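You operate a simulated robot arm through the tools that you are given. There is no shell and no other tool. Be economical: measure what you need, move in short steps, check, and stop when the job is done.

You run a simulated robot arm. Do the job below in one go: nothing can be reset, and whatever is moved stays where it is left.

Task
Put the brass puck from the long bench on the shelf of the long bench. Fetch the black bracket from the long bench and set it in the grey pot. Fetch the white tin and set it in the pink basket. Pull the left bench drawer open. The order is free. Set down upright: white tin.

Only the result counts: the job must be done as asked and must still hold three seconds after the hand-in. Knocking over, shifting, dropping, spilling or breaking anything else fails it.

Robot
A 6-joint arm with a two-finger parallel gripper on a trunk, on a base that drives. Base frame: it is fixed to the floor where the robot stands at the start and does not move with it; the origin is under the middle of the robot, x ahead of it, y to its left, z up. Lengths are in cm, angles in degrees, forces in N, time in s.
Its first joint turns from -166.0 to 166.0 degrees. Places, roughly: black bracket (7x5x4 cm) [60, 20, 90]; brass puck (6x6x4 cm) [50, 20, 90]; grey pot (21x21x18 cm) [60, -30, 90]; left bench drawer [-470, -300, 80]; pink basket (33x33x16 cm) [-690, 130, 80]; shelf of the long bench [70, -70, 40]; white tin [-475, 50, 150]. Payload 4.1 kg.
Tool frame: the origin (TCP) lies between the finger pads and is the grasp point; the fingertips stand 2.3 cm ahead of it; z points along the fingers, y is the line along which they close. The gripper opens to 9.4 cm. The fingers are 3.8 cm wide and 1 cm thick; the gripper's body (5.4 by 9.6 cm) begins 3.9 cm behind the TCP.
Orientation is that of the tool frame in the base frame, as a unit quaternion [x, y, z, w]. With the fingers straight down and closing along the base's y, the tool's x points along the base's -x, its y along +y and its z along -z.

Tools
- The arm moves only by the tool step_arm. Its argument "motion" is a list of rows, each an object of numbers (a shift or turn left out is 0, a gripper value left out holds the last): "dx", "dy", "dz": the shift along the tool's x, y, z in cm; "ax", "ay", "az": the turn, a rotation vector about the tool's x, y, z in degrees; "jaw": the gripper command, from -1 (shut) to 1 (fully open), values between in proportion. In form: [{"dx": .., "dy": .., "dz": .., "ax": .., "ay": .., "az": .., "jaw": ..}, ...]. A call has 1 to 12 rows; each row is the pose to reach, as a shift and turn from the pose commanded when the call began, along the tool's axes at that moment. Each row takes 0.2 s and may step no farther than 5 cm and 8.6 degrees from the row before; otherwise, or with a gripper value out of range, the whole call is refused. Where a pose cannot be reached the arm comes as near as it can. A force on the tool above 40 N (or 10 N above the force at the start of the call, whichever is more), or a blocked arm, ends the call early, and 0.2 s more pass. The fingers move at their own pace (about 4.5 cm/s each) and stop on an object; they squeeze with about 43 N. The grip force told is the motor's: it shows also when the fingers shut on nothing. Time passes only in rows, and 0.2 s behind the last, so rows that repeat a pose let the fingers close. The reply holds the time, the measured pose of the TCP, the force on the tool along the base axes, the opening and the grip force, in the units named above and with some noise, with the torque about the TCP (base axes, N m) and any sound that the robot's microphone picked up, and new pictures: "pictures" is both (left out), scene, wrist or none.
- Cameras (640 x 400 px; columns grow to the right, rows downward): "scene" is now at [1.64, 13.69, 156.1]; the picture's right is [-0.39, -0.92, 0.00], its down [-0.64, 0.27, -0.72] and it looks along [0.66, -0.28, -0.70] (base axes); focal length 274 px, centre (320, 200). "wrist" rides on the gripper at [8.7, 1.6, -7.5] in the tool frame; the picture's right is [-0.18, 0.98, 0.00], its down [-0.58, -0.11, -0.81] and it looks along [-0.79, -0.15, 0.59] (tool axes); focal length 243 px, centre (320, 200). There is no depth. A picture from a camera that has moved, and an enlarged one, comes with that camera's place and axes in the base frame and with its lens.
- move_column(by): slides the trunk up (or, below 0, down) by that many cm; the arm and the scene camera ride with it, the base frame stays. It gives what a move gives, with no picture.
- drive_base(legs): drives the robot by 1 to 6 legs, each [ahead, turn to the left] in cm and degrees, along the robot's own axes; the way and the turn of a leg run together, so that a leg with both is an arc; at most 150 cm and 180 degrees a leg. The arm and the cameras ride along, it lands a little off, and it stops where it bumps. It gives what a move gives, and a new picture of the scene camera.
- aim_head(pan, tilt): turns the head with the scene camera to pan (to the left, within 155 degrees either way) and tilt (down, from -29 to 69), counted from straight ahead of the robot. It gives what a move gives, and a new picture of the scene camera.
- zoom(camera, box): a new picture of the part [left, top, right, bottom] of that camera's present view, enlarged. It takes no simulated time.
- job_done(): hands the job in; it is judged then, once.

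Go step by step. Nothing tells you exact positions but the pictures and the camera data: compare them with the known pose of the tool, close in by small moves and look again before you grip or let go. The budget is 165 turns and 260 pictures, counting those below and the enlarged ones. Unless the task says otherwise, let go and move clear before handing in, and close with one line.

The tools are called by a JSON object that holds its "name" and its "arguments". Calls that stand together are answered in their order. step_arm: Moves the arm, as the interface text tells. Its arguments: {"type":"object","properties":{"motion":{"type":"array"},"pictures":{"type":"string","enum":["both","scene","wrist","none"]}},"required":["motion"]} The other tools are called the same way: move_column (by) slides the trunk up or down; drive_base (legs) drives the base; aim_head (pan, tilt) turns the head that bears the scene camera; zoom (camera, box) takes an enlarged picture of a part of a camera's view; job_done () hands the job in.

At the start:

```text
time_s: 0.0
position: [40.95, 13.16, 118.73]
tool_rot: [0.001, 1.0, 0.001, 0.0]
ft_force: [0.5, 0.0, -0.6]
moment: [-0.01, -0.02, -0.02]
width: 9.39
grasp_force: 0.1
trunk travel left (down, up): [-52.5, 6.5]
robot x, y, heading: [0.12, -0.13, -0.1]
head pan, tilt: [-23.1, 44.1]
```

scene: 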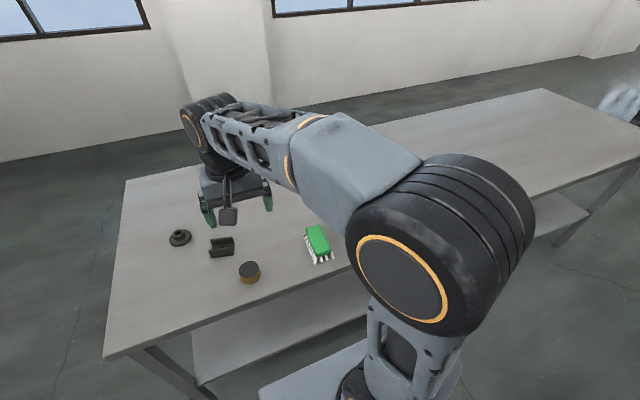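
wrist: 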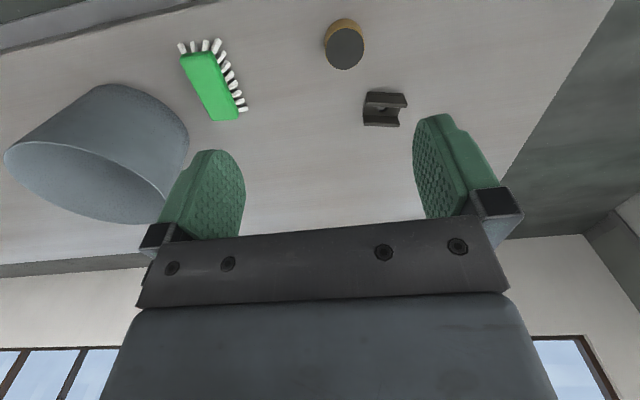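

The puck, bracket, a black spool and a green brush are on the bench ahead, and the two cameras together put its top at about z = 88. I'll look at the rest of the bench and the shelf first.

{"name": "aim_head", "arguments": {"pan": -60, "tilt": 40}}

{"name": "aim_head", "arguments": {"pan": 10, "tilt": 50}}

```text
time_s: 1.0
position: [40.88, 13.23, 118.89]
tool_rot: [0.001, 1.0, 0.001, 0.0]
ft_force: [-0.3, -0.2, -0.5]
moment: [0.0, -0.01, 0.01]
width: 9.4
grasp_force: 0.1
trunk travel left (down, up): [-52.5, 6.5]
robot x, y, heading: [-0.1, -0.19, 0.2]
head pan, tilt: [-60.0, 40.0]
camera scene: at [-1.65, 9.54, 156.69], right [-0.87, -0.5, 0.0], down [-0.32, 0.56, -0.77], along [0.38, -0.66, -0.64], focal length 274 px, centre (320, 200)
```

scene: 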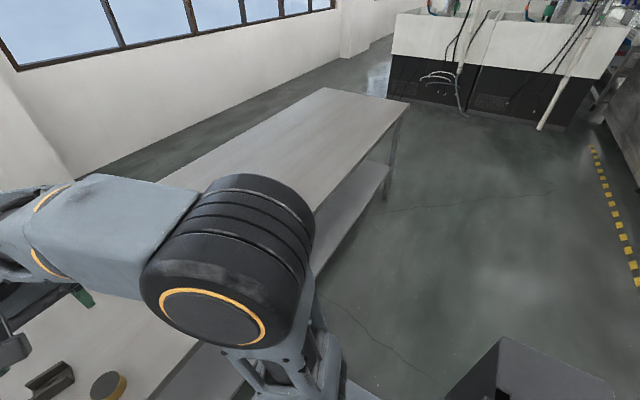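

```text
time_s: 2.4
position: [40.89, 13.17, 118.9]
tool_rot: [0.001, 1.0, 0.0, 0.0]
ft_force: [0.8, 0.0, 0.0]
moment: [-0.02, 0.03, -0.02]
width: 9.39
grasp_force: 0.0
trunk travel left (down, up): [-52.5, 6.5]
robot x, y, heading: [0.06, 0.24, 0.0]
head pan, tilt: [10.0, 50.0]
camera scene: at [1.68, 18.23, 155.28], right [0.17, -0.98, 0.0], down [-0.75, -0.13, -0.64], along [0.63, 0.11, -0.77], focal length 274 px, centre (320, 200)
```

scene: 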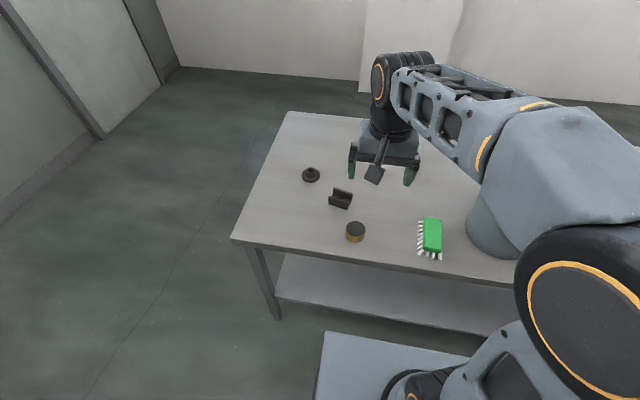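

The bench front edge is at about x = 38, and the shelf lies under it at about z = 40 with an open front. I'll tilt the tool forward 40° so the puck can be gripped here and set straight onto the shelf, then approach it.

{"name": "step_arm", "arguments": {"motion": [{"dx": 0.2, "dy": 0.4, "dz": 4, "ay": -8}, {"dx": 0.4, "dy": 0.8, "dz": 8, "ay": -16}, {"dx": 0.6, "dy": 1.2, "dz": 12, "ay": -24}, {"dx": 0.8, "dy": 1.6, "dz": 15, "ay": -32}, {"dx": 1.0, "dy": 2.1, "dz": 18, "ay": -40}, {"dx": 1.0, "dy": 2.1, "dz": 18, "ay": -40}]}}

```text
time_s: 3.8
position: [40.03, 15.42, 100.69]
tool_rot: [0.002, 0.94, -0.001, 0.341]
ft_force: [1.1, -0.1, 0.3]
moment: [-0.01, -0.02, 0.03]
width: 9.37
grasp_force: 0.0
trunk travel left (down, up): [-52.5, 6.5]
robot x, y, heading: [-0.02, -0.13, 0.0]
head pan, tilt: [10.0, 50.0]
camera scene: at [1.68, 18.25, 155.28], right [0.17, -0.98, 0.0], down [-0.75, -0.13, -0.64], along [0.63, 0.11, -0.77], focal length 274 px, centre (320, 200)
camera wrist: at [28.52, 17.0, 100.86], right [0.14, 0.98, 0.12], down [-0.07, -0.11, 0.99], along [0.99, -0.15, 0.05], focal length 243 px, centre (320, 200)
```

scene: 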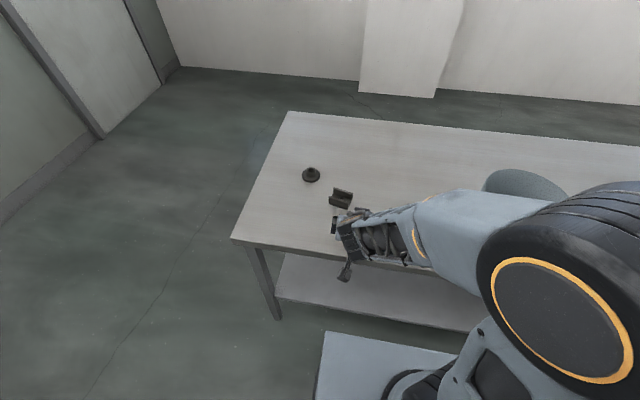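
wrist: 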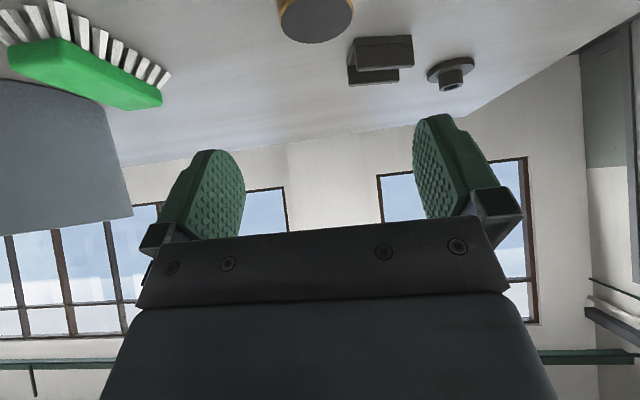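

Triangulating from three views puts the puck top at about (47.6, 15.4, 88.4), so the table is at about z = 84.4. I'll line up and close in.

{"name": "step_arm", "arguments": {"motion": [{"dx": 2.9, "dz": 3}, {"dx": 2.9, "dz": 6}, {"dx": 2.9, "dz": 9}, {"dx": 2.9, "dz": 9}]}}

```text
time_s: 4.8
position: [43.52, 15.17, 92.05]
tool_rot: [0.002, 0.94, -0.001, 0.342]
ft_force: [-0.1, 0.1, -0.4]
moment: [0.0, 0.01, 0.0]
width: 9.39
grasp_force: 0.0
trunk travel left (down, up): [-52.5, 6.5]
robot x, y, heading: [-0.05, -0.34, -0.1]
head pan, tilt: [10.0, 50.0]
camera scene: at [1.7, 18.26, 155.27], right [0.17, -0.98, 0.0], down [-0.75, -0.13, -0.64], along [0.63, 0.11, -0.77], focal length 274 px, centre (320, 200)
camera wrist: at [32.02, 16.92, 92.13], right [0.15, 0.98, 0.12], down [-0.07, -0.11, 0.99], along [0.99, -0.15, 0.06], focal length 243 px, centre (320, 200)
```

scene: 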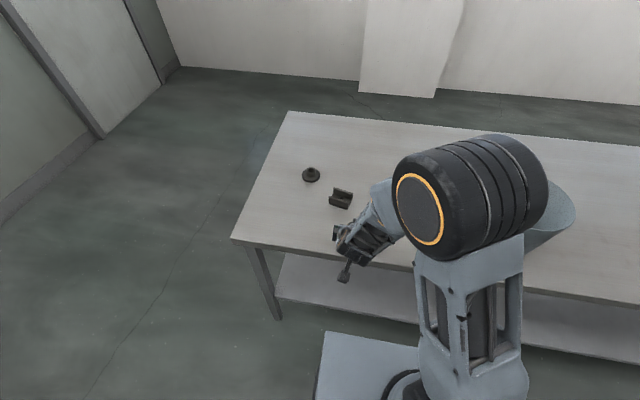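
wrist: 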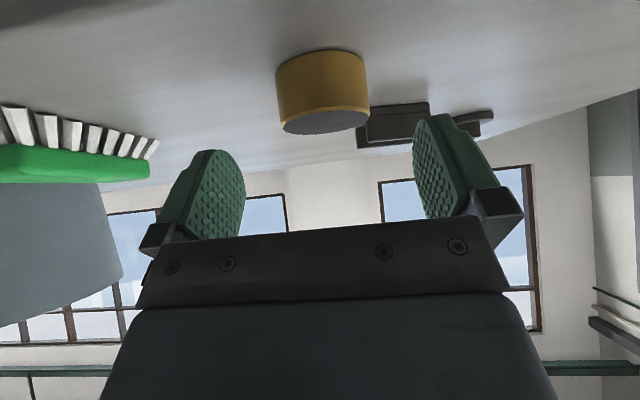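

The puck is centred between the fingers, with the table nearer z = 85.3. Moving in to grip.

{"name": "step_arm", "arguments": {"motion": [{"dx": -0.4, "dy": 0.1, "dz": 2.5}, {"dx": -0.4, "dy": 0.1, "dz": 4.7}, {"dx": -0.4, "dy": 0.1, "dz": 4.7}], "pictures": "wrist"}}

```text
time_s: 5.6
position: [46.68, 15.39, 88.85]
tool_rot: [0.001, 0.94, -0.001, 0.342]
ft_force: [-0.5, -0.6, -0.1]
moment: [-0.03, -0.01, 0.02]
width: 9.38
grasp_force: 0.0
trunk travel left (down, up): [-52.5, 6.5]
robot x, y, heading: [0.14, 0.3, -0.1]
head pan, tilt: [10.0, 50.0]
camera wrist: at [35.31, 17.02, 88.9], right [0.15, 0.98, 0.12], down [-0.07, -0.11, 0.99], along [0.99, -0.15, 0.06], focal length 243 px, centre (320, 200)
```

wrist: 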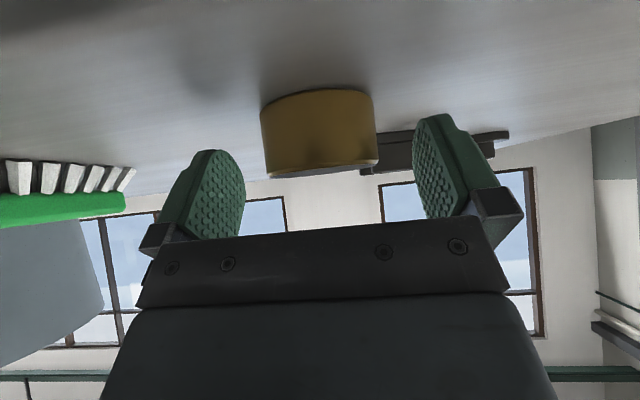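

The puck is lower than I took it for, with its top at about z = 88.4. I'll nudge forward slightly, centre on it and grip.

{"name": "step_arm", "arguments": {"motion": [{"dx": -0.6, "dz": 0.75, "jaw": 1}, {"dx": -0.6, "dz": 0.75, "jaw": -1}, {"dx": -0.6, "dz": 0.75, "jaw": -1}, {"dx": -0.6, "dz": 0.75, "jaw": -1}, {"dx": -0.6, "dz": 0.75, "jaw": -1}], "pictures": "wrist"}}

```text
time_s: 6.8
position: [47.73, 15.37, 88.56]
tool_rot: [0.001, 0.94, -0.001, 0.342]
ft_force: [1.8, 1.3, -0.5]
moment: [0.03, 0.0, 0.02]
width: 5.78
grasp_force: 43.2
trunk travel left (down, up): [-52.5, 6.5]
robot x, y, heading: [-0.06, 0.05, -0.3]
head pan, tilt: [10.0, 50.0]
camera wrist: at [36.26, 17.0, 88.68], right [0.15, 0.98, 0.12], down [-0.07, -0.11, 0.99], along [0.99, -0.15, 0.06], focal length 243 px, centre (320, 200)
```

wrist: 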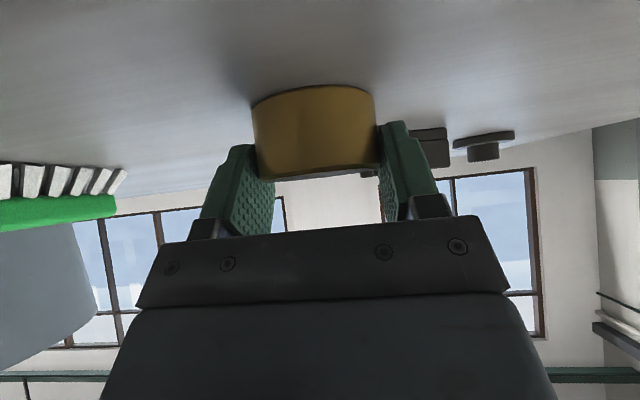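

The grip holds at a width of 5.78. I'll lift, back the base off, lower the trunk and look at the shelf.

{"name": "step_arm", "arguments": {"motion": [{"dx": -2.6, "dz": -3.0}, {"dx": -5.1, "dz": -6.1}, {"dx": -5.1, "dz": -6.1}], "pictures": "none"}}

{"name": "drive_base", "arguments": {"legs": [[-30, 0]]}}

{"name": "move_column", "arguments": {"by": -46}}

{"name": "aim_head", "arguments": {"pan": 0, "tilt": 35}}

```text
time_s: 7.6
position: [47.76, 15.24, 96.59]
tool_rot: [0.002, 0.94, -0.001, 0.341]
ft_force: [-0.2, 0.2, -0.3]
moment: [-0.01, -0.02, 0.0]
width: 0.01
grasp_force: 42.5
trunk travel left (down, up): [-52.5, 6.5]
robot x, y, heading: [-0.0, -0.28, 0.1]
head pan, tilt: [10.0, 50.0]
```

```text
time_s: 9.7
position: [17.83, 15.07, 96.73]
tool_rot: [0.004, 0.94, -0.002, 0.342]
ft_force: [0.2, 0.1, 0.5]
moment: [0.01, -0.02, -0.02]
width: 0.02
grasp_force: 42.4
trunk travel left (down, up): [-52.5, 6.5]
robot x, y, heading: [-29.63, -0.04, -0.1]
head pan, tilt: [10.0, 50.0]
camera scene: at [-28.2, 18.3, 155.28], right [0.17, -0.99, 0.0], down [-0.75, -0.13, -0.64], along [0.63, 0.11, -0.77], focal length 274 px, centre (320, 200)
```

scene: 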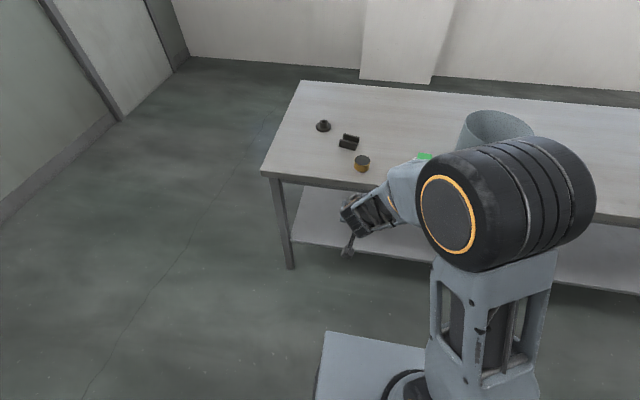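

```text
refused: -46 is not a number from -40 to 40
```

```text
time_s: 10.4
position: [17.94, 15.03, 96.54]
tool_rot: [0.003, 0.94, -0.001, 0.343]
ft_force: [-0.2, -0.4, -0.2]
moment: [0.02, -0.02, 0.0]
width: 0.0
grasp_force: 42.1
trunk travel left (down, up): [-52.5, 6.5]
robot x, y, heading: [-29.7, 0.41, -0.3]
head pan, tilt: [0.0, 35.0]
camera scene: at [-26.95, 16.97, 157.44], right [0.0, -1.0, 0.0], down [-0.57, 0.0, -0.82], along [0.82, 0.0, -0.57], focal length 274 px, centre (320, 200)
```

scene: 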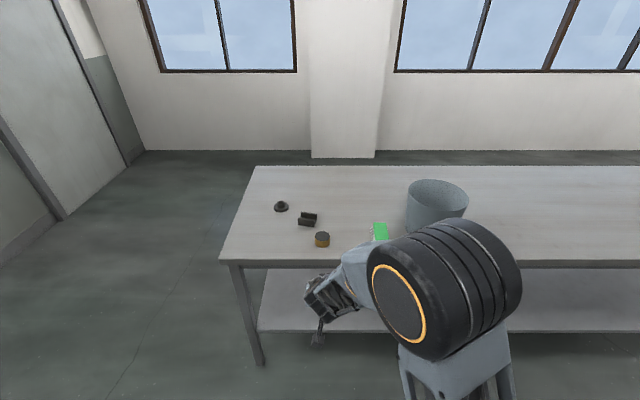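

The puck slipped out during the lift and is still standing in its place on the bench. I'll drive back and take it again with the fingers lower and a slower lift.

{"name": "step_arm", "arguments": {"motion": [{"dx": 0, "jaw": 1}, {"dx": 0, "jaw": 1}, {"dx": 0, "jaw": 1}, {"dx": 0, "jaw": 1}, {"dx": 0, "jaw": 1}], "pictures": "none"}}

{"name": "drive_base", "arguments": {"legs": [[25, 0]]}}

{"name": "step_arm", "arguments": {"motion": [{"dx": 1.3, "dz": 1.5}, {"dx": 2.6, "dz": 3.0}, {"dx": 2.6, "dz": 3.0}], "pictures": "wrist"}}

```text
time_s: 11.7
position: [17.81, 15.08, 96.63]
tool_rot: [0.004, 0.94, -0.002, 0.341]
ft_force: [-1.3, 1.1, -0.3]
moment: [-0.05, -0.02, 0.01]
width: 9.37
grasp_force: 0.1
trunk travel left (down, up): [-52.5, 6.5]
robot x, y, heading: [-30.12, -0.08, -0.4]
head pan, tilt: [0.0, 35.0]
```

```text
time_s: 13.5
position: [42.65, 14.91, 96.56]
tool_rot: [0.004, 0.94, -0.002, 0.342]
ft_force: [0.2, -0.1, -0.7]
moment: [0.04, 0.0, -0.02]
width: 9.38
grasp_force: 0.0
trunk travel left (down, up): [-52.5, 6.5]
robot x, y, heading: [-4.95, -0.36, -0.2]
head pan, tilt: [0.0, 35.0]
camera scene: at [-2.1, 16.83, 157.45], right [-0.01, -1.0, 0.0], down [-0.57, 0.0, -0.82], along [0.82, 0.0, -0.57], focal length 274 px, centre (320, 200)
```

scene: 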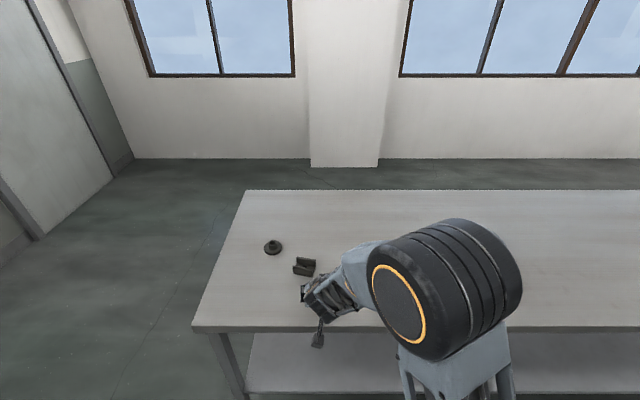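

```text
time_s: 14.3
position: [42.6, 14.91, 92.55]
tool_rot: [0.003, 0.94, -0.001, 0.342]
ft_force: [0.7, 0.3, -0.5]
moment: [0.02, 0.0, -0.01]
width: 9.41
grasp_force: 0.0
trunk travel left (down, up): [-52.5, 6.5]
robot x, y, heading: [-4.72, -0.03, -0.2]
head pan, tilt: [0.0, 35.0]
camera wrist: at [31.17, 16.6, 92.68], right [0.15, 0.98, 0.12], down [-0.07, -0.11, 0.99], along [0.99, -0.16, 0.06], focal length 243 px, centre (320, 200)
```

wrist: 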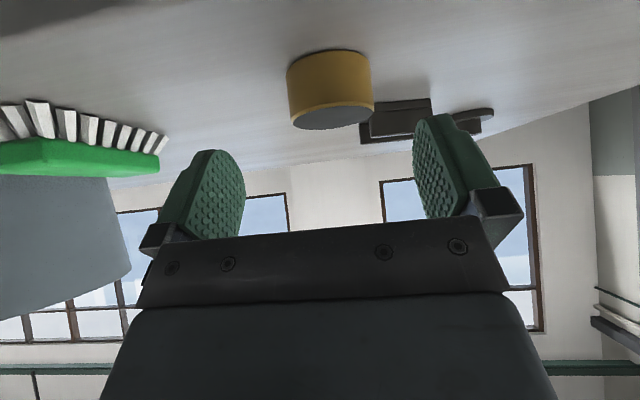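

The puck is at about (48.3, 15.4). Moving in lower and a little further forward this time, watching the force.

{"name": "step_arm", "arguments": {"motion": [{"dx": -1.2, "dy": 0.45, "dz": 2.5}, {"dx": -1.2, "dy": 0.45, "dz": 5}, {"dx": -1.2, "dy": 0.45, "dz": 6.5}, {"dx": -1.15, "dy": 0.45, "dz": 7.3}, {"dx": -1.15, "dy": 0.45, "dz": 7.3}], "pictures": "wrist"}}

```text
time_s: 15.5
position: [48.04, 15.21, 88.01]
tool_rot: [0.004, 0.939, -0.002, 0.344]
ft_force: [-12.1, 0.1, 15.2]
moment: [-0.41, 0.31, -0.25]
width: 9.36
grasp_force: 0.0
trunk travel left (down, up): [-52.5, 6.5]
robot x, y, heading: [-4.93, 0.02, -0.2]
head pan, tilt: [0.0, 35.0]
camera wrist: at [36.52, 16.95, 88.06], right [0.15, 0.98, 0.12], down [-0.08, -0.11, 0.99], along [0.99, -0.16, 0.06], focal length 243 px, centre (320, 200)
```

wrist: 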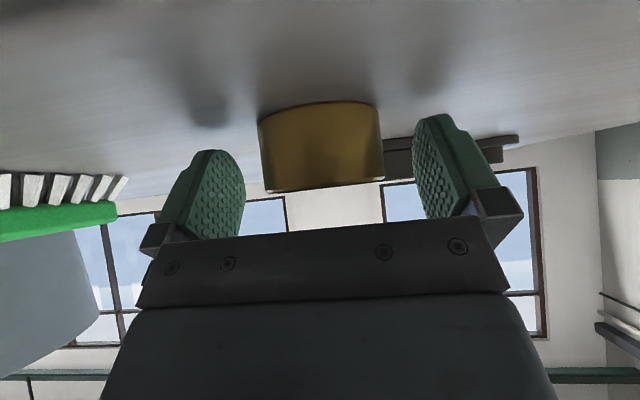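

The fingertips are touching the table, so this is the lowest reach. I'll ease off slightly, grip, and lift very slowly.

{"name": "step_arm", "arguments": {"motion": [{"dx": -0.1, "dz": 0.0, "jaw": 1}, {"dx": -0.1, "dz": 0.0, "jaw": -1}, {"dx": -0.1, "dz": 0.0, "jaw": -1}, {"dx": -0.1, "dz": 0.0, "jaw": -1}, {"dx": -0.1, "dz": 0.0, "jaw": -1}, {"dx": -0.1, "dz": 0.0, "jaw": -1}, {"dx": -0.3, "dz": -0.25}, {"dx": -0.5, "dz": -0.5}, {"dx": -0.7, "dz": -0.75}, {"dx": -0.9, "dz": -1.0}], "pictures": "wrist"}}

```text
time_s: 17.7
position: [48.05, 15.34, 89.06]
tool_rot: [0.003, 0.94, -0.001, 0.341]
ft_force: [0.2, -0.2, -7.6]
moment: [0.02, -0.02, -0.01]
width: 5.73
grasp_force: 43.2
trunk travel left (down, up): [-52.5, 6.5]
robot x, y, heading: [-5.4, 0.32, -0.3]
head pan, tilt: [0.0, 35.0]
camera wrist: at [36.69, 16.99, 89.21], right [0.15, 0.98, 0.12], down [-0.07, -0.11, 0.99], along [0.99, -0.16, 0.05], focal length 243 px, centre (320, 200)
```

wrist: 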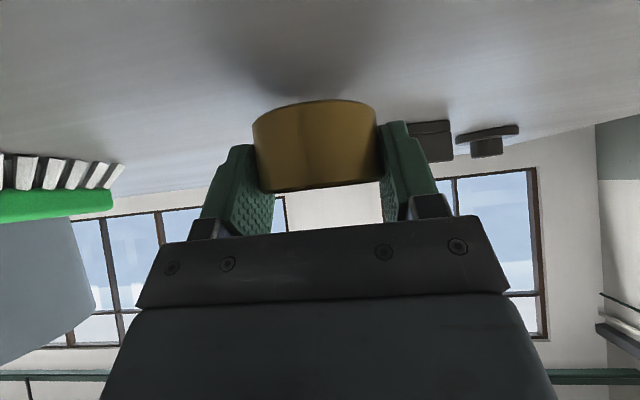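

The puck is off the table, with a 7.6 N load in the hand. I'll keep lifting gently.

{"name": "step_arm", "arguments": {"motion": [{"dx": -0.3, "dz": -0.35}, {"dx": -0.6, "dz": -0.7}, {"dx": -0.9, "dz": -1.05}, {"dx": -1.2, "dz": -1.4}, {"dx": -1.5, "dz": -1.75}, {"dx": -1.8, "dz": -2.1}, {"dx": -2.1, "dz": -2.45}, {"dx": -2.4, "dz": -2.8}, {"dx": -2.7, "dz": -3.15}, {"dx": -3.0, "dz": -3.5}], "pictures": "wrist"}}

```text
time_s: 19.9
position: [48.22, 15.34, 93.76]
tool_rot: [0.004, 0.94, -0.001, 0.341]
ft_force: [0.0, -0.3, -6.7]
moment: [0.0, 0.01, 0.0]
width: 5.69
grasp_force: 42.6
trunk travel left (down, up): [-52.5, 6.5]
robot x, y, heading: [-5.14, -0.19, -0.2]
head pan, tilt: [0.0, 35.0]
camera wrist: at [36.73, 17.02, 93.82], right [0.15, 0.98, 0.12], down [-0.07, -0.11, 0.99], along [0.99, -0.16, 0.06], focal length 243 px, centre (320, 200)
```

wrist: 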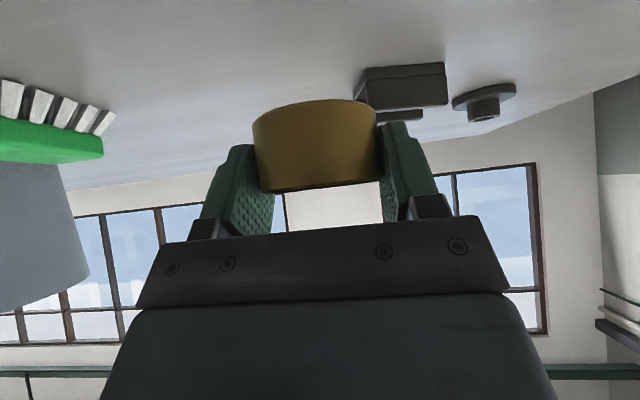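

Stable in the hand. Backing off and lowering the trunk toward shelf height.

{"name": "drive_base", "arguments": {"legs": [[-12, 0], [-15, 0]]}}

{"name": "move_column", "arguments": {"by": -20}}

{"name": "move_column", "arguments": {"by": -22}}

{"name": "step_arm", "arguments": {"motion": [{"dx": 0}], "pictures": "both"}}

```text
time_s: 22.1
position: [20.8, 15.5, 93.8]
tool_rot: [0.005, 0.94, -0.002, 0.342]
ft_force: [-1.0, -1.1, -6.9]
moment: [0.0, 0.04, -0.01]
width: 5.74
grasp_force: 43.0
trunk travel left (down, up): [-52.5, 6.5]
robot x, y, heading: [-32.43, 0.13, -0.4]
head pan, tilt: [0.0, 35.0]
camera scene: at [-29.46, 17.01, 157.45], right [-0.01, -1.0, 0.0], down [-0.57, 0.0, -0.82], along [0.82, -0.01, -0.57], focal length 274 px, centre (320, 200)
```

scene: 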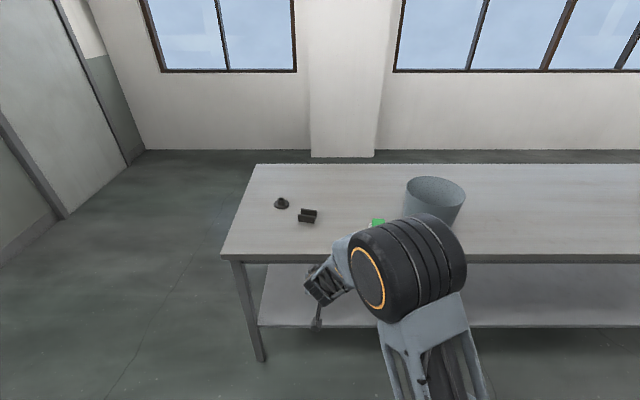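

```text
time_s: 24.2
position: [20.88, 15.39, 73.75]
tool_rot: [0.004, 0.94, -0.001, 0.341]
ft_force: [0.4, -0.5, -6.5]
moment: [0.0, 0.01, 0.02]
width: 5.71
grasp_force: 43.5
trunk travel left (down, up): [-32.5, 26.5]
robot x, y, heading: [-32.13, 0.17, -0.2]
head pan, tilt: [0.0, 35.0]
```

```text
time_s: 26.6
position: [20.88, 15.5, 51.75]
tool_rot: [0.005, 0.94, -0.002, 0.342]
ft_force: [0.1, -0.4, -7.7]
moment: [-0.01, 0.01, -0.02]
width: 5.76
grasp_force: 43.1
trunk travel left (down, up): [-10.5, 48.5]
robot x, y, heading: [-32.45, 0.21, -0.4]
head pan, tilt: [0.0, 35.0]
```

```text
time_s: 27.0
position: [20.76, 15.47, 51.82]
tool_rot: [0.005, 0.94, -0.001, 0.342]
ft_force: [0.5, 0.5, -7.9]
moment: [0.0, 0.05, -0.02]
width: 5.75
grasp_force: 42.8
trunk travel left (down, up): [-10.5, 48.5]
robot x, y, heading: [-32.22, 0.23, -0.5]
head pan, tilt: [0.0, 35.0]
camera scene: at [-29.41, 17.01, 115.45], right [-0.01, -1.0, 0.0], down [-0.57, 0.0, -0.82], along [0.82, -0.01, -0.57], focal length 274 px, centre (320, 200)
camera wrist: at [9.4, 17.15, 51.83], right [0.15, 0.98, 0.12], down [-0.07, -0.11, 0.99], along [0.99, -0.16, 0.06], focal length 243 px, centre (320, 200)
```

scene: 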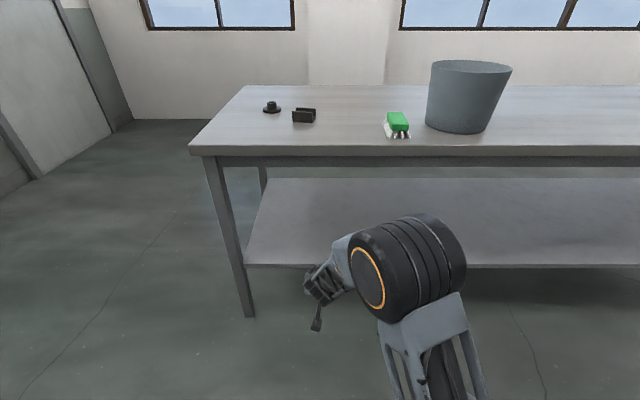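
wrist: 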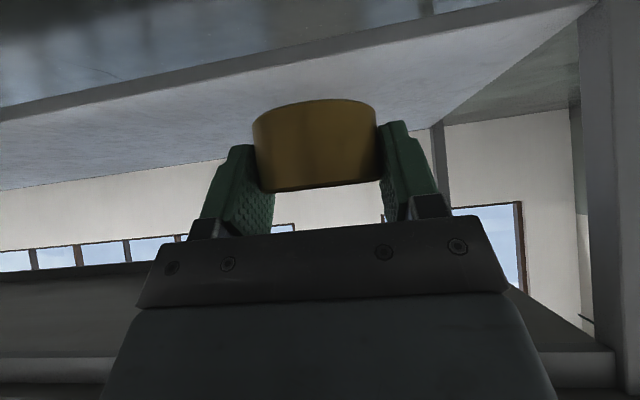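

The shelf front edge is at about x = 43.5 and z = 34, set back from the top's edge. I'll lower the trunk 9 more, drive in, and look again.

{"name": "move_column", "arguments": {"by": -9.5}}

{"name": "drive_base", "arguments": {"legs": [[18, 0]]}}

{"name": "step_arm", "arguments": {"motion": [{"dx": 0}], "pictures": "wrist"}}

```text
time_s: 28.3
position: [20.83, 15.46, 42.33]
tool_rot: [0.006, 0.94, -0.002, 0.342]
ft_force: [-0.4, 0.4, -7.3]
moment: [0.0, 0.03, 0.03]
width: 5.73
grasp_force: 43.1
trunk travel left (down, up): [-1.0, 58.0]
robot x, y, heading: [-32.81, -0.01, -0.5]
head pan, tilt: [0.0, 35.0]
```

```text
time_s: 29.8
position: [38.45, 15.37, 42.19]
tool_rot: [0.005, 0.94, -0.003, 0.342]
ft_force: [0.1, -0.2, -6.8]
moment: [-0.01, 0.0, -0.02]
width: 5.74
grasp_force: 43.1
trunk travel left (down, up): [-1.0, 58.0]
robot x, y, heading: [-15.0, -0.05, -0.4]
head pan, tilt: [0.0, 35.0]
camera scene: at [-11.79, 16.9, 105.94], right [-0.01, -1.0, 0.0], down [-0.57, 0.0, -0.82], along [0.82, -0.01, -0.57], focal length 274 px, centre (320, 200)
```

scene: 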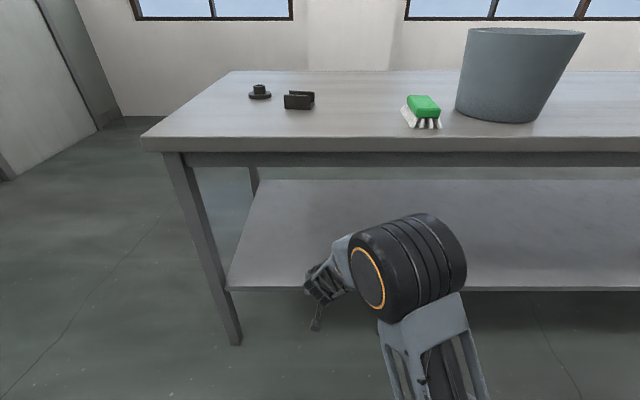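

```text
time_s: 30.2
position: [38.29, 15.43, 42.16]
tool_rot: [0.004, 0.939, -0.002, 0.343]
ft_force: [0.2, -0.4, -7.0]
moment: [0.03, 0.03, 0.01]
width: 5.76
grasp_force: 43.0
trunk travel left (down, up): [-1.0, 58.0]
robot x, y, heading: [-14.83, 0.49, -0.2]
head pan, tilt: [0.0, 35.0]
camera wrist: at [26.99, 17.03, 42.28], right [0.15, 0.98, 0.12], down [-0.07, -0.11, 0.99], along [0.99, -0.16, 0.05], focal length 243 px, centre (320, 200)
```

wrist: 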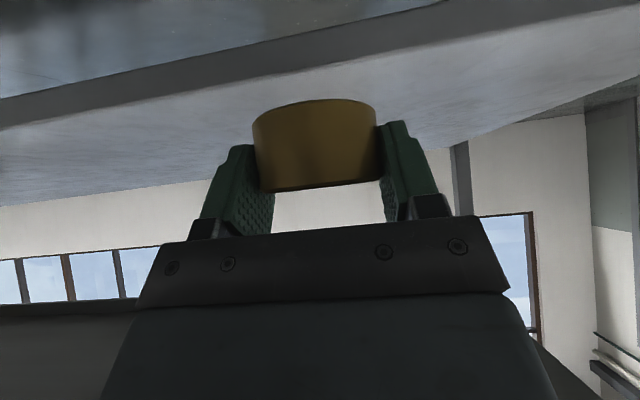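

Geometry agrees: shelf top about z = 34.5, front edge about x = 43. Driving in another 11 cm.

{"name": "drive_base", "arguments": {"legs": [[11, 0]]}}

{"name": "step_arm", "arguments": {"motion": [{"dx": 0.65, "dz": 0.75}, {"dx": 1.3, "dz": 1.55}, {"dx": 1.3, "dz": 1.55}], "pictures": "wrist"}}

```text
time_s: 31.4
position: [49.55, 15.11, 42.26]
tool_rot: [0.004, 0.94, -0.001, 0.341]
ft_force: [-0.7, -1.0, -7.0]
moment: [0.02, 0.0, -0.02]
width: 5.73
grasp_force: 43.2
trunk travel left (down, up): [-1.0, 58.0]
robot x, y, heading: [-3.57, 0.4, -0.4]
head pan, tilt: [0.0, 35.0]
camera scene: at [-0.65, 16.82, 105.94], right [-0.01, -1.0, 0.0], down [-0.57, 0.0, -0.82], along [0.82, -0.01, -0.57], focal length 274 px, centre (320, 200)
```

scene: 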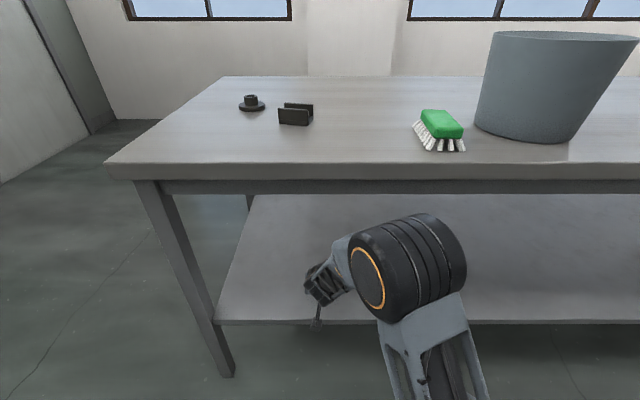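

```text
time_s: 32.2
position: [49.55, 15.17, 40.0]
tool_rot: [0.005, 0.94, -0.002, 0.341]
ft_force: [0.5, -0.3, -7.1]
moment: [-0.04, 0.01, -0.01]
width: 5.72
grasp_force: 42.8
trunk travel left (down, up): [-1.0, 58.0]
robot x, y, heading: [-3.52, -0.36, -0.5]
head pan, tilt: [0.0, 35.0]
camera wrist: at [38.07, 16.9, 40.2], right [0.15, 0.98, 0.12], down [-0.07, -0.11, 0.99], along [0.99, -0.16, 0.05], focal length 243 px, centre (320, 200)
```

wrist: 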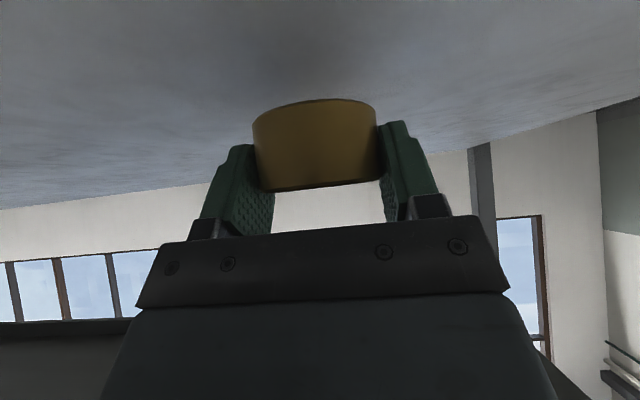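

Lowering slowly until the puck touches the shelf.

{"name": "step_arm", "arguments": {"motion": [{"dx": 0.26, "dz": 0.31}, {"dx": 0.51, "dz": 0.61}, {"dx": 0.77, "dz": 0.92}, {"dx": 1.03, "dz": 1.23}, {"dx": 1.22, "dz": 1.46}, {"dx": 1.41, "dz": 1.69}], "pictures": "wrist"}}

```text
time_s: 33.6
position: [49.62, 15.15, 38.07]
tool_rot: [0.006, 0.94, -0.002, 0.342]
ft_force: [-1.4, -1.8, -2.6]
moment: [-0.05, -0.1, -0.04]
width: 5.72
grasp_force: 43.1
trunk travel left (down, up): [-1.0, 58.0]
robot x, y, heading: [-3.4, -0.2, -0.5]
head pan, tilt: [0.0, 35.0]
camera wrist: at [38.22, 16.93, 38.13], right [0.15, 0.98, 0.12], down [-0.07, -0.11, 0.99], along [0.99, -0.16, 0.06], focal length 243 px, centre (320, 200)
```

wrist: 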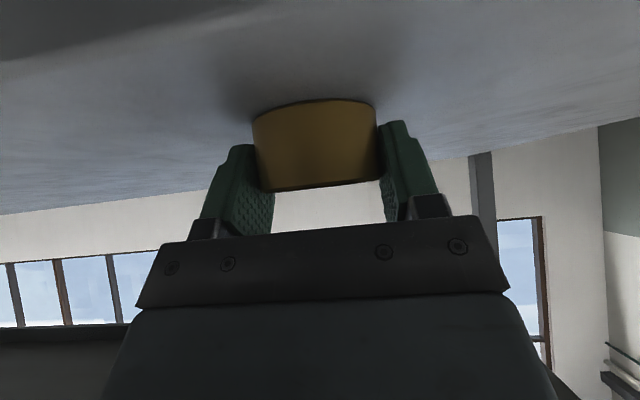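

It has touched down: the load fell from 7 to 2.6 N. I'll press 2 mm more, open, and back out along the tool.

{"name": "step_arm", "arguments": {"motion": [{"dx": 0.12, "dz": 0.15}, {"dx": 0.12, "dz": 0.15, "jaw": 1}, {"dx": 0.12, "dz": 0.15, "jaw": 1}, {"dx": 0.12, "dz": 0.15, "jaw": 1}, {"dx": 0.12, "dz": 0.15, "jaw": 1}, {"dx": 0, "dz": -2}, {"dx": 0, "dz": -5}, {"dx": 0, "dz": -7}, {"dx": 0, "dz": -7}], "pictures": "wrist"}}

```text
time_s: 35.6
position: [45.15, 15.12, 43.38]
tool_rot: [0.005, 0.94, -0.002, 0.341]
ft_force: [0.2, 1.0, -0.7]
moment: [-0.01, 0.02, 0.03]
width: 9.39
grasp_force: 0.0
trunk travel left (down, up): [-1.0, 58.0]
robot x, y, heading: [-3.61, 0.31, -0.6]
head pan, tilt: [0.0, 35.0]
camera wrist: at [33.66, 16.82, 43.52], right [0.15, 0.98, 0.12], down [-0.07, -0.11, 0.99], along [0.99, -0.16, 0.06], focal length 243 px, centre (320, 200)
```

wrist: 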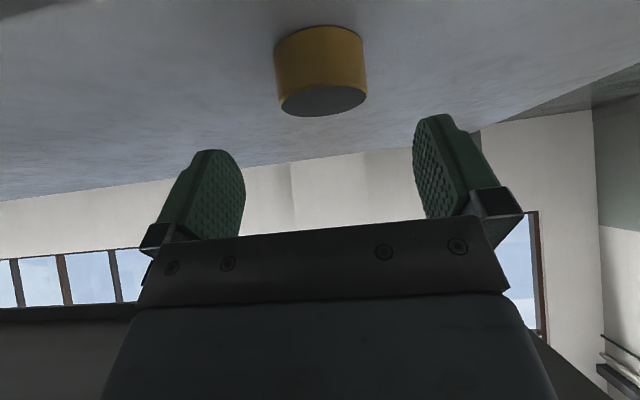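

The puck stands on the shelf at about x = 50, clear of the edge. I'll back out and raise the trunk to work on the bracket.

{"name": "drive_base", "arguments": {"legs": [[-30, 0]]}}

{"name": "move_column", "arguments": {"by": 40}}

{"name": "move_column", "arguments": {"by": 17}}

{"name": "aim_head", "arguments": {"pan": -5, "tilt": 40}}

```text
time_s: 37.6
position: [15.92, 15.26, 43.47]
tool_rot: [0.006, 0.94, -0.002, 0.342]
ft_force: [-0.3, -0.1, -0.1]
moment: [0.02, -0.01, 0.01]
width: 9.39
grasp_force: 0.0
trunk travel left (down, up): [-1.0, 58.0]
robot x, y, heading: [-32.82, 0.11, -0.2]
head pan, tilt: [0.0, 35.0]
camera scene: at [-30.03, 17.03, 105.95], right [-0.01, -1.0, 0.0], down [-0.57, 0.0, -0.82], along [0.82, -0.01, -0.57], focal length 274 px, centre (320, 200)
```

scene: 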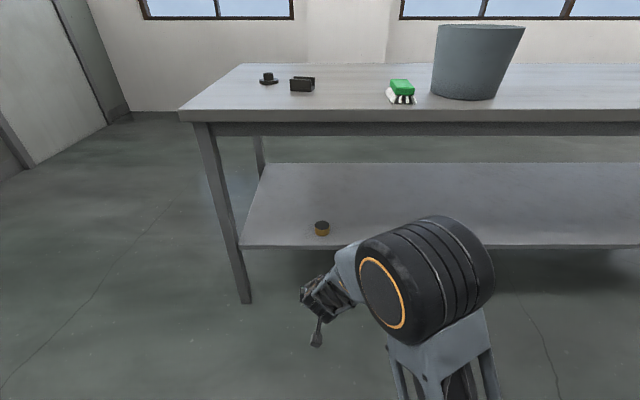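

```text
time_s: 41.4
position: [15.65, 15.27, 83.54]
tool_rot: [0.005, 0.94, -0.002, 0.342]
ft_force: [0.0, -0.2, 0.2]
moment: [0.03, -0.02, 0.02]
width: 9.39
grasp_force: 0.0
trunk travel left (down, up): [-41.0, 18.0]
robot x, y, heading: [-33.2, 0.15, -1.0]
head pan, tilt: [0.0, 35.0]
```

```text
time_s: 43.3
position: [15.78, 15.32, 100.42]
tool_rot: [0.006, 0.939, -0.002, 0.343]
ft_force: [0.0, 0.5, 0.8]
moment: [-0.01, 0.01, 0.01]
width: 9.42
grasp_force: 0.0
trunk travel left (down, up): [-58.0, 1.0]
robot x, y, heading: [-33.13, 0.2, -0.6]
head pan, tilt: [0.0, 35.0]
```

```text
time_s: 44.0
position: [15.73, 15.42, 100.38]
tool_rot: [0.006, 0.94, -0.003, 0.342]
ft_force: [-0.5, 0.4, -1.4]
moment: [-0.01, 0.01, -0.01]
width: 9.39
grasp_force: 0.0
trunk travel left (down, up): [-58.0, 1.0]
robot x, y, heading: [-33.11, 0.25, -0.5]
head pan, tilt: [-5.0, 40.0]
camera scene: at [-30.37, 16.3, 162.2], right [-0.1, -1.0, 0.0], down [-0.64, 0.06, -0.77], along [0.76, -0.07, -0.64], focal length 274 px, centre (320, 200)
```

scene: 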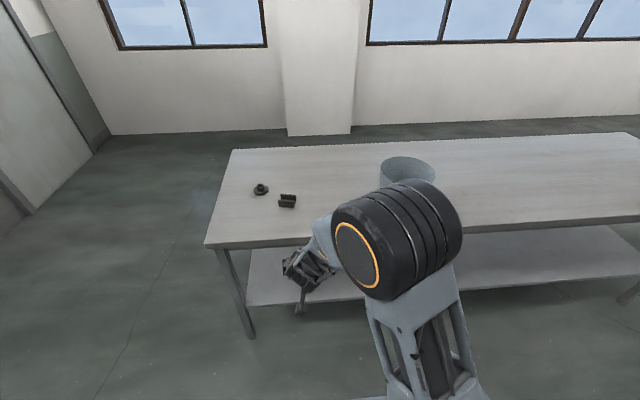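

The bracket is at about (59.7, 22) and the pot at about (58, -27.5) with its rim at z ≈ 103. I'll drive back in and return the tool to vertical.

{"name": "drive_base", "arguments": {"legs": [[34, 0]]}}

{"name": "step_arm", "arguments": {"motion": [{"dx": -3, "dz": -3, "ay": 8}, {"dx": -6, "dz": -5, "ay": 16, "dy": 2}, {"dx": -7, "dz": -5, "ay": 24, "dy": 4}, {"dx": -7, "dz": -5, "ay": 32, "dy": 6}, {"dx": -7, "dz": -5, "ay": 40, "dy": 6}, {"dx": -7, "dz": -5, "ay": 40, "dy": 6}]}}

```text
time_s: 46.2
position: [50.02, 15.02, 100.47]
tool_rot: [0.006, 0.94, -0.002, 0.341]
ft_force: [-0.4, -0.9, -0.2]
moment: [-0.03, -0.01, -0.01]
width: 9.38
grasp_force: 0.1
trunk travel left (down, up): [-58.0, 1.0]
robot x, y, heading: [1.29, -0.09, -0.5]
head pan, tilt: [-5.0, 40.0]
camera scene: at [3.86, 15.96, 162.19], right [-0.1, -1.0, 0.0], down [-0.64, 0.06, -0.77], along [0.76, -0.07, -0.64], focal length 274 px, centre (320, 200)
```

scene: 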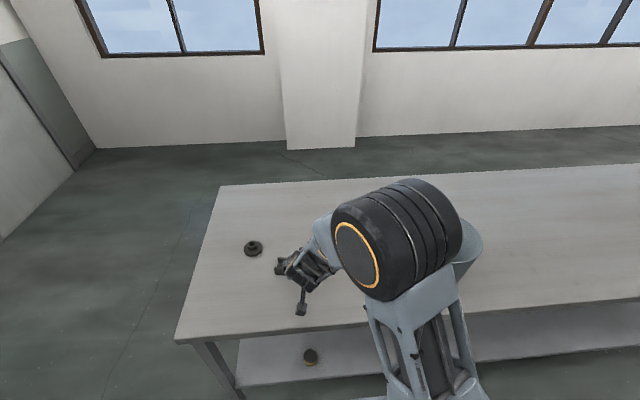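

```text
time_s: 47.6
position: [52.01, 20.81, 108.77]
tool_rot: [0.007, 1.0, -0.001, -0.001]
ft_force: [-0.6, -0.4, -1.4]
moment: [0.0, -0.01, -0.05]
width: 9.41
grasp_force: 0.1
trunk travel left (down, up): [-58.0, 1.0]
robot x, y, heading: [1.16, -0.16, -0.7]
head pan, tilt: [-5.0, 40.0]
camera scene: at [3.81, 15.96, 162.19], right [-0.1, -1.0, 0.0], down [-0.64, 0.06, -0.77], along [0.76, -0.07, -0.64], focal length 274 px, centre (320, 200)
camera wrist: at [43.37, 22.52, 116.14], right [0.2, 0.98, 0.0], down [0.58, -0.12, 0.8], along [0.79, -0.16, -0.59], focal length 243 px, centre (320, 200)
```

scene: 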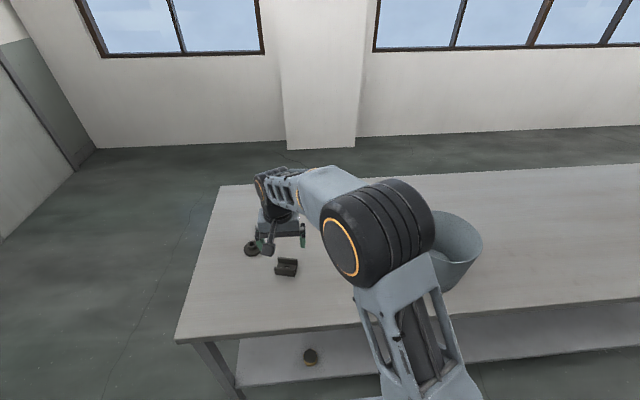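
wrist: 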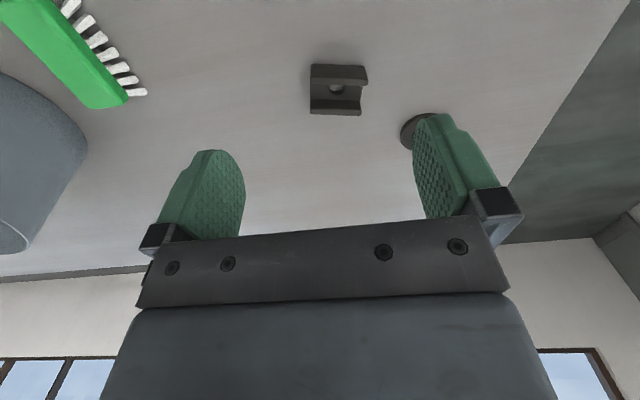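

The bracket is at about (60.1, 21.3), a U-channel with its long axis about 10° off y. I'll turn the gripper about 78° to grip across the two walls, and hover above it.

{"name": "step_arm", "arguments": {"motion": [{"dx": -1, "dz": 1, "az": -8}, {"dx": -2, "dz": 2, "az": -16}, {"dx": -3, "dz": 3, "az": -24}, {"dx": -4, "dz": 4, "az": -32}, {"dx": -5, "dz": 5, "az": -40}, {"dx": -6, "dz": 6, "az": -48}, {"dx": -7, "dy": 0.2, "dz": 7, "az": -56}, {"dx": -8, "dy": 0.5, "dz": 8, "az": -64}, {"dx": -8.1, "dy": 0.5, "dz": 8, "az": -72}, {"dx": -8.1, "dy": 0.5, "dz": 8, "az": -78}, {"dx": -8.1, "dy": 0.5, "dz": 8, "az": -78}]}}

```text
time_s: 50.0
position: [60.38, 21.26, 100.62]
tool_rot: [-0.625, 0.781, -0.001, 0.0]
ft_force: [0.9, 0.4, -0.4]
moment: [-0.01, 0.01, 0.03]
width: 9.38
grasp_force: 0.0
trunk travel left (down, up): [-58.0, 1.0]
robot x, y, heading: [1.17, 0.05, -0.5]
head pan, tilt: [-5.0, 40.0]
camera scene: at [3.82, 15.97, 162.19], right [-0.1, -1.0, 0.0], down [-0.64, 0.06, -0.77], along [0.76, -0.07, -0.64], focal length 274 px, centre (320, 200)
camera wrist: at [56.78, 13.09, 108.07], right [-0.92, 0.4, 0.0], down [0.24, 0.54, 0.81], along [0.32, 0.74, -0.59], focal length 243 px, centre (320, 200)
```

scene: 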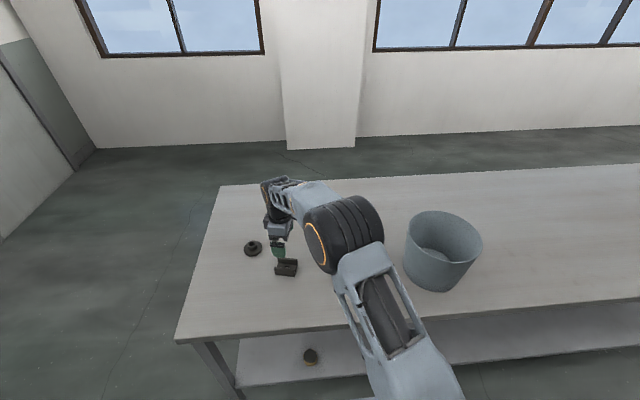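
wrist: 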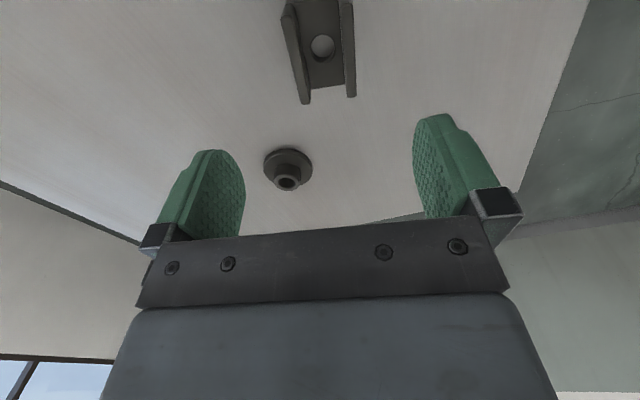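

The gripper is well aligned, with the bracket centred near (59.8, 20.9). Small correction, then down around the walls.

{"name": "step_arm", "arguments": {"motion": [{"dx": 0.47, "dy": 0.5, "dz": 3, "az": 2}, {"dx": 0.47, "dy": 0.5, "dz": 6, "az": 2}, {"dx": 0.47, "dy": 0.5, "dz": 8, "az": 2}, {"dx": 0.47, "dy": 0.5, "dz": 8, "az": 2}]}}

```text
time_s: 51.0
position: [59.67, 20.85, 92.63]
tool_rot: [-0.61, 0.792, 0.0, 0.0]
ft_force: [-0.1, 0.2, -0.2]
moment: [-0.02, -0.02, -0.04]
width: 9.41
grasp_force: 0.0
trunk travel left (down, up): [-58.0, 1.0]
robot x, y, heading: [0.97, 0.0, -0.7]
head pan, tilt: [-5.0, 40.0]
camera scene: at [3.81, 15.96, 162.19], right [-0.1, -1.0, 0.0], down [-0.64, 0.06, -0.77], along [0.76, -0.07, -0.64], focal length 274 px, centre (320, 200)
camera wrist: at [55.83, 12.82, 100.08], right [-0.9, 0.43, 0.0], down [0.25, 0.53, 0.81], along [0.35, 0.73, -0.59], focal length 243 px, centre (320, 200)
```

scene: 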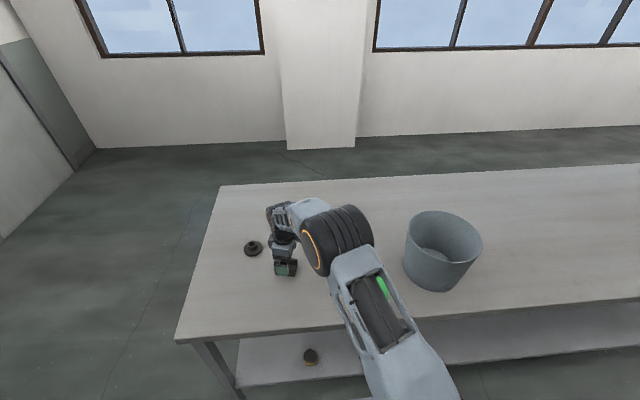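
wrist: 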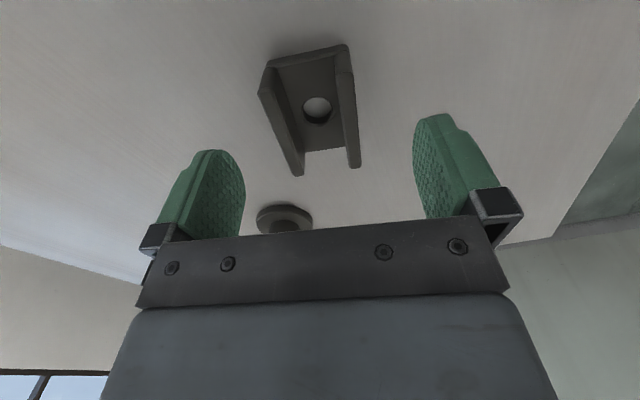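

Centred within half a centimetre. Correcting and descending to grip height, then closing.

{"name": "step_arm", "arguments": {"motion": [{"dx": -0.5, "dy": -0.25, "dz": 2.5}, {"dx": -0.5, "dy": -0.25, "dz": 4.5}, {"dx": -0.5, "dy": -0.25, "dz": 4.5}, {"dx": -0.5, "dy": -0.25, "dz": 4.5, "jaw": -1}, {"dx": -0.5, "dy": -0.25, "dz": 4.5, "jaw": -1}, {"dx": -0.5, "dy": -0.25, "dz": 4.5, "jaw": -1}, {"dx": -0.5, "dy": -0.25, "dz": 4.5, "jaw": -1}, {"dx": -0.5, "dy": -0.25, "dz": 4.5, "jaw": -1}], "pictures": "wrist"}}

```text
time_s: 52.8
position: [60.01, 21.3, 88.15]
tool_rot: [-0.61, 0.792, -0.001, 0.0]
ft_force: [0.3, -0.6, 0.1]
moment: [0.05, -0.08, 0.03]
width: 4.98
grasp_force: 43.2
trunk travel left (down, up): [-58.0, 1.0]
robot x, y, heading: [0.97, -0.19, -0.6]
head pan, tilt: [-5.0, 40.0]
camera wrist: at [56.2, 13.31, 95.54], right [-0.9, 0.43, 0.0], down [0.25, 0.53, 0.81], along [0.35, 0.73, -0.59], focal length 243 px, centre (320, 200)
```

wrist: 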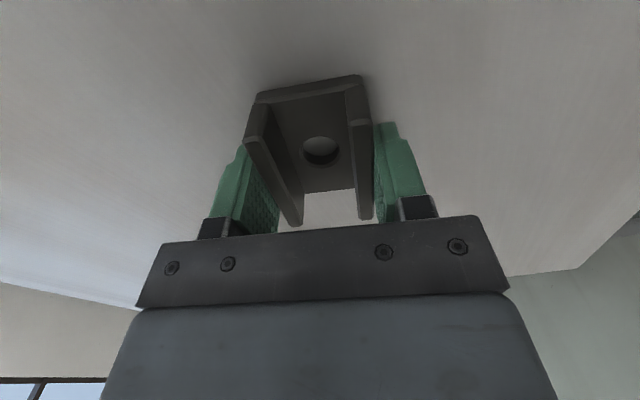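

Bracket gripped at width 4.98. Lifting it well above the pot's rim height.

{"name": "step_arm", "arguments": {"motion": [{"dz": -0.5}, {"dz": -1}, {"dz": -2}, {"dz": -4}, {"dz": -7}, {"dz": -10}, {"dz": -13}, {"dz": -16}, {"dz": -19}, {"dz": -22}, {"dz": -25}, {"dz": -25}], "pictures": "both"}}

```text
time_s: 55.4
position: [60.11, 21.21, 113.27]
tool_rot: [-0.61, 0.792, 0.0, -0.001]
ft_force: [-0.3, 0.3, -4.7]
moment: [0.03, -0.01, -0.04]
width: 4.99
grasp_force: 42.6
trunk travel left (down, up): [-58.0, 1.0]
robot x, y, heading: [0.87, -0.73, -0.2]
head pan, tilt: [-5.0, 40.0]
camera scene: at [3.86, 15.98, 162.19], right [-0.1, -1.0, 0.0], down [-0.64, 0.06, -0.77], along [0.76, -0.07, -0.64], focal length 274 px, centre (320, 200)
camera wrist: at [56.29, 13.32, 120.7], right [-0.9, 0.43, 0.0], down [0.26, 0.53, 0.81], along [0.35, 0.73, -0.59], focal length 243 px, centre (320, 200)
```

scene: 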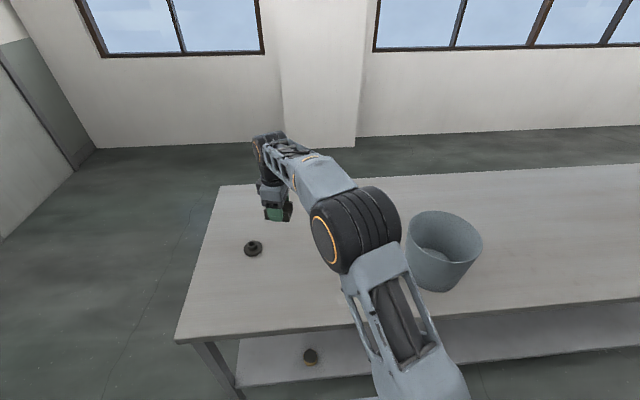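
wrist: 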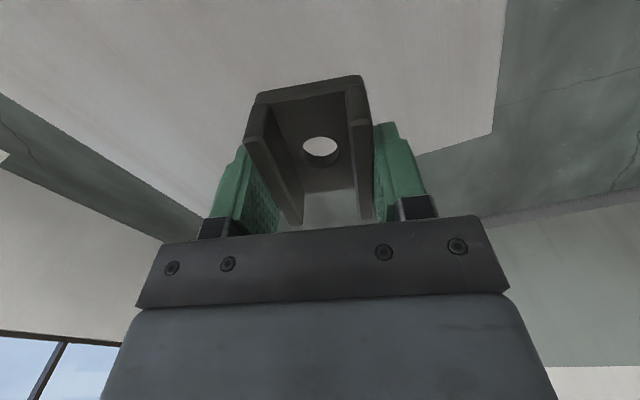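

The bracket is held firmly. I'll zoom in on the pot to fix its centre.

{"name": "zoom", "arguments": {"camera": "scene", "box": [384, 190, 512, 310]}}

```text
3.33 times, centred on (448, 250) of scene
camera zoom: at [3.86, 15.98, 162.19], right [-0.1, -1.0, 0.0], down [-0.64, 0.06, -0.77], along [0.76, -0.07, -0.64], focal length 915 px, centre (-107, 33)
```

zoom: 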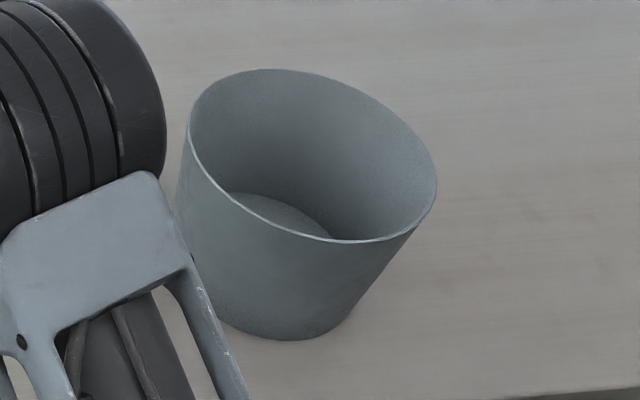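

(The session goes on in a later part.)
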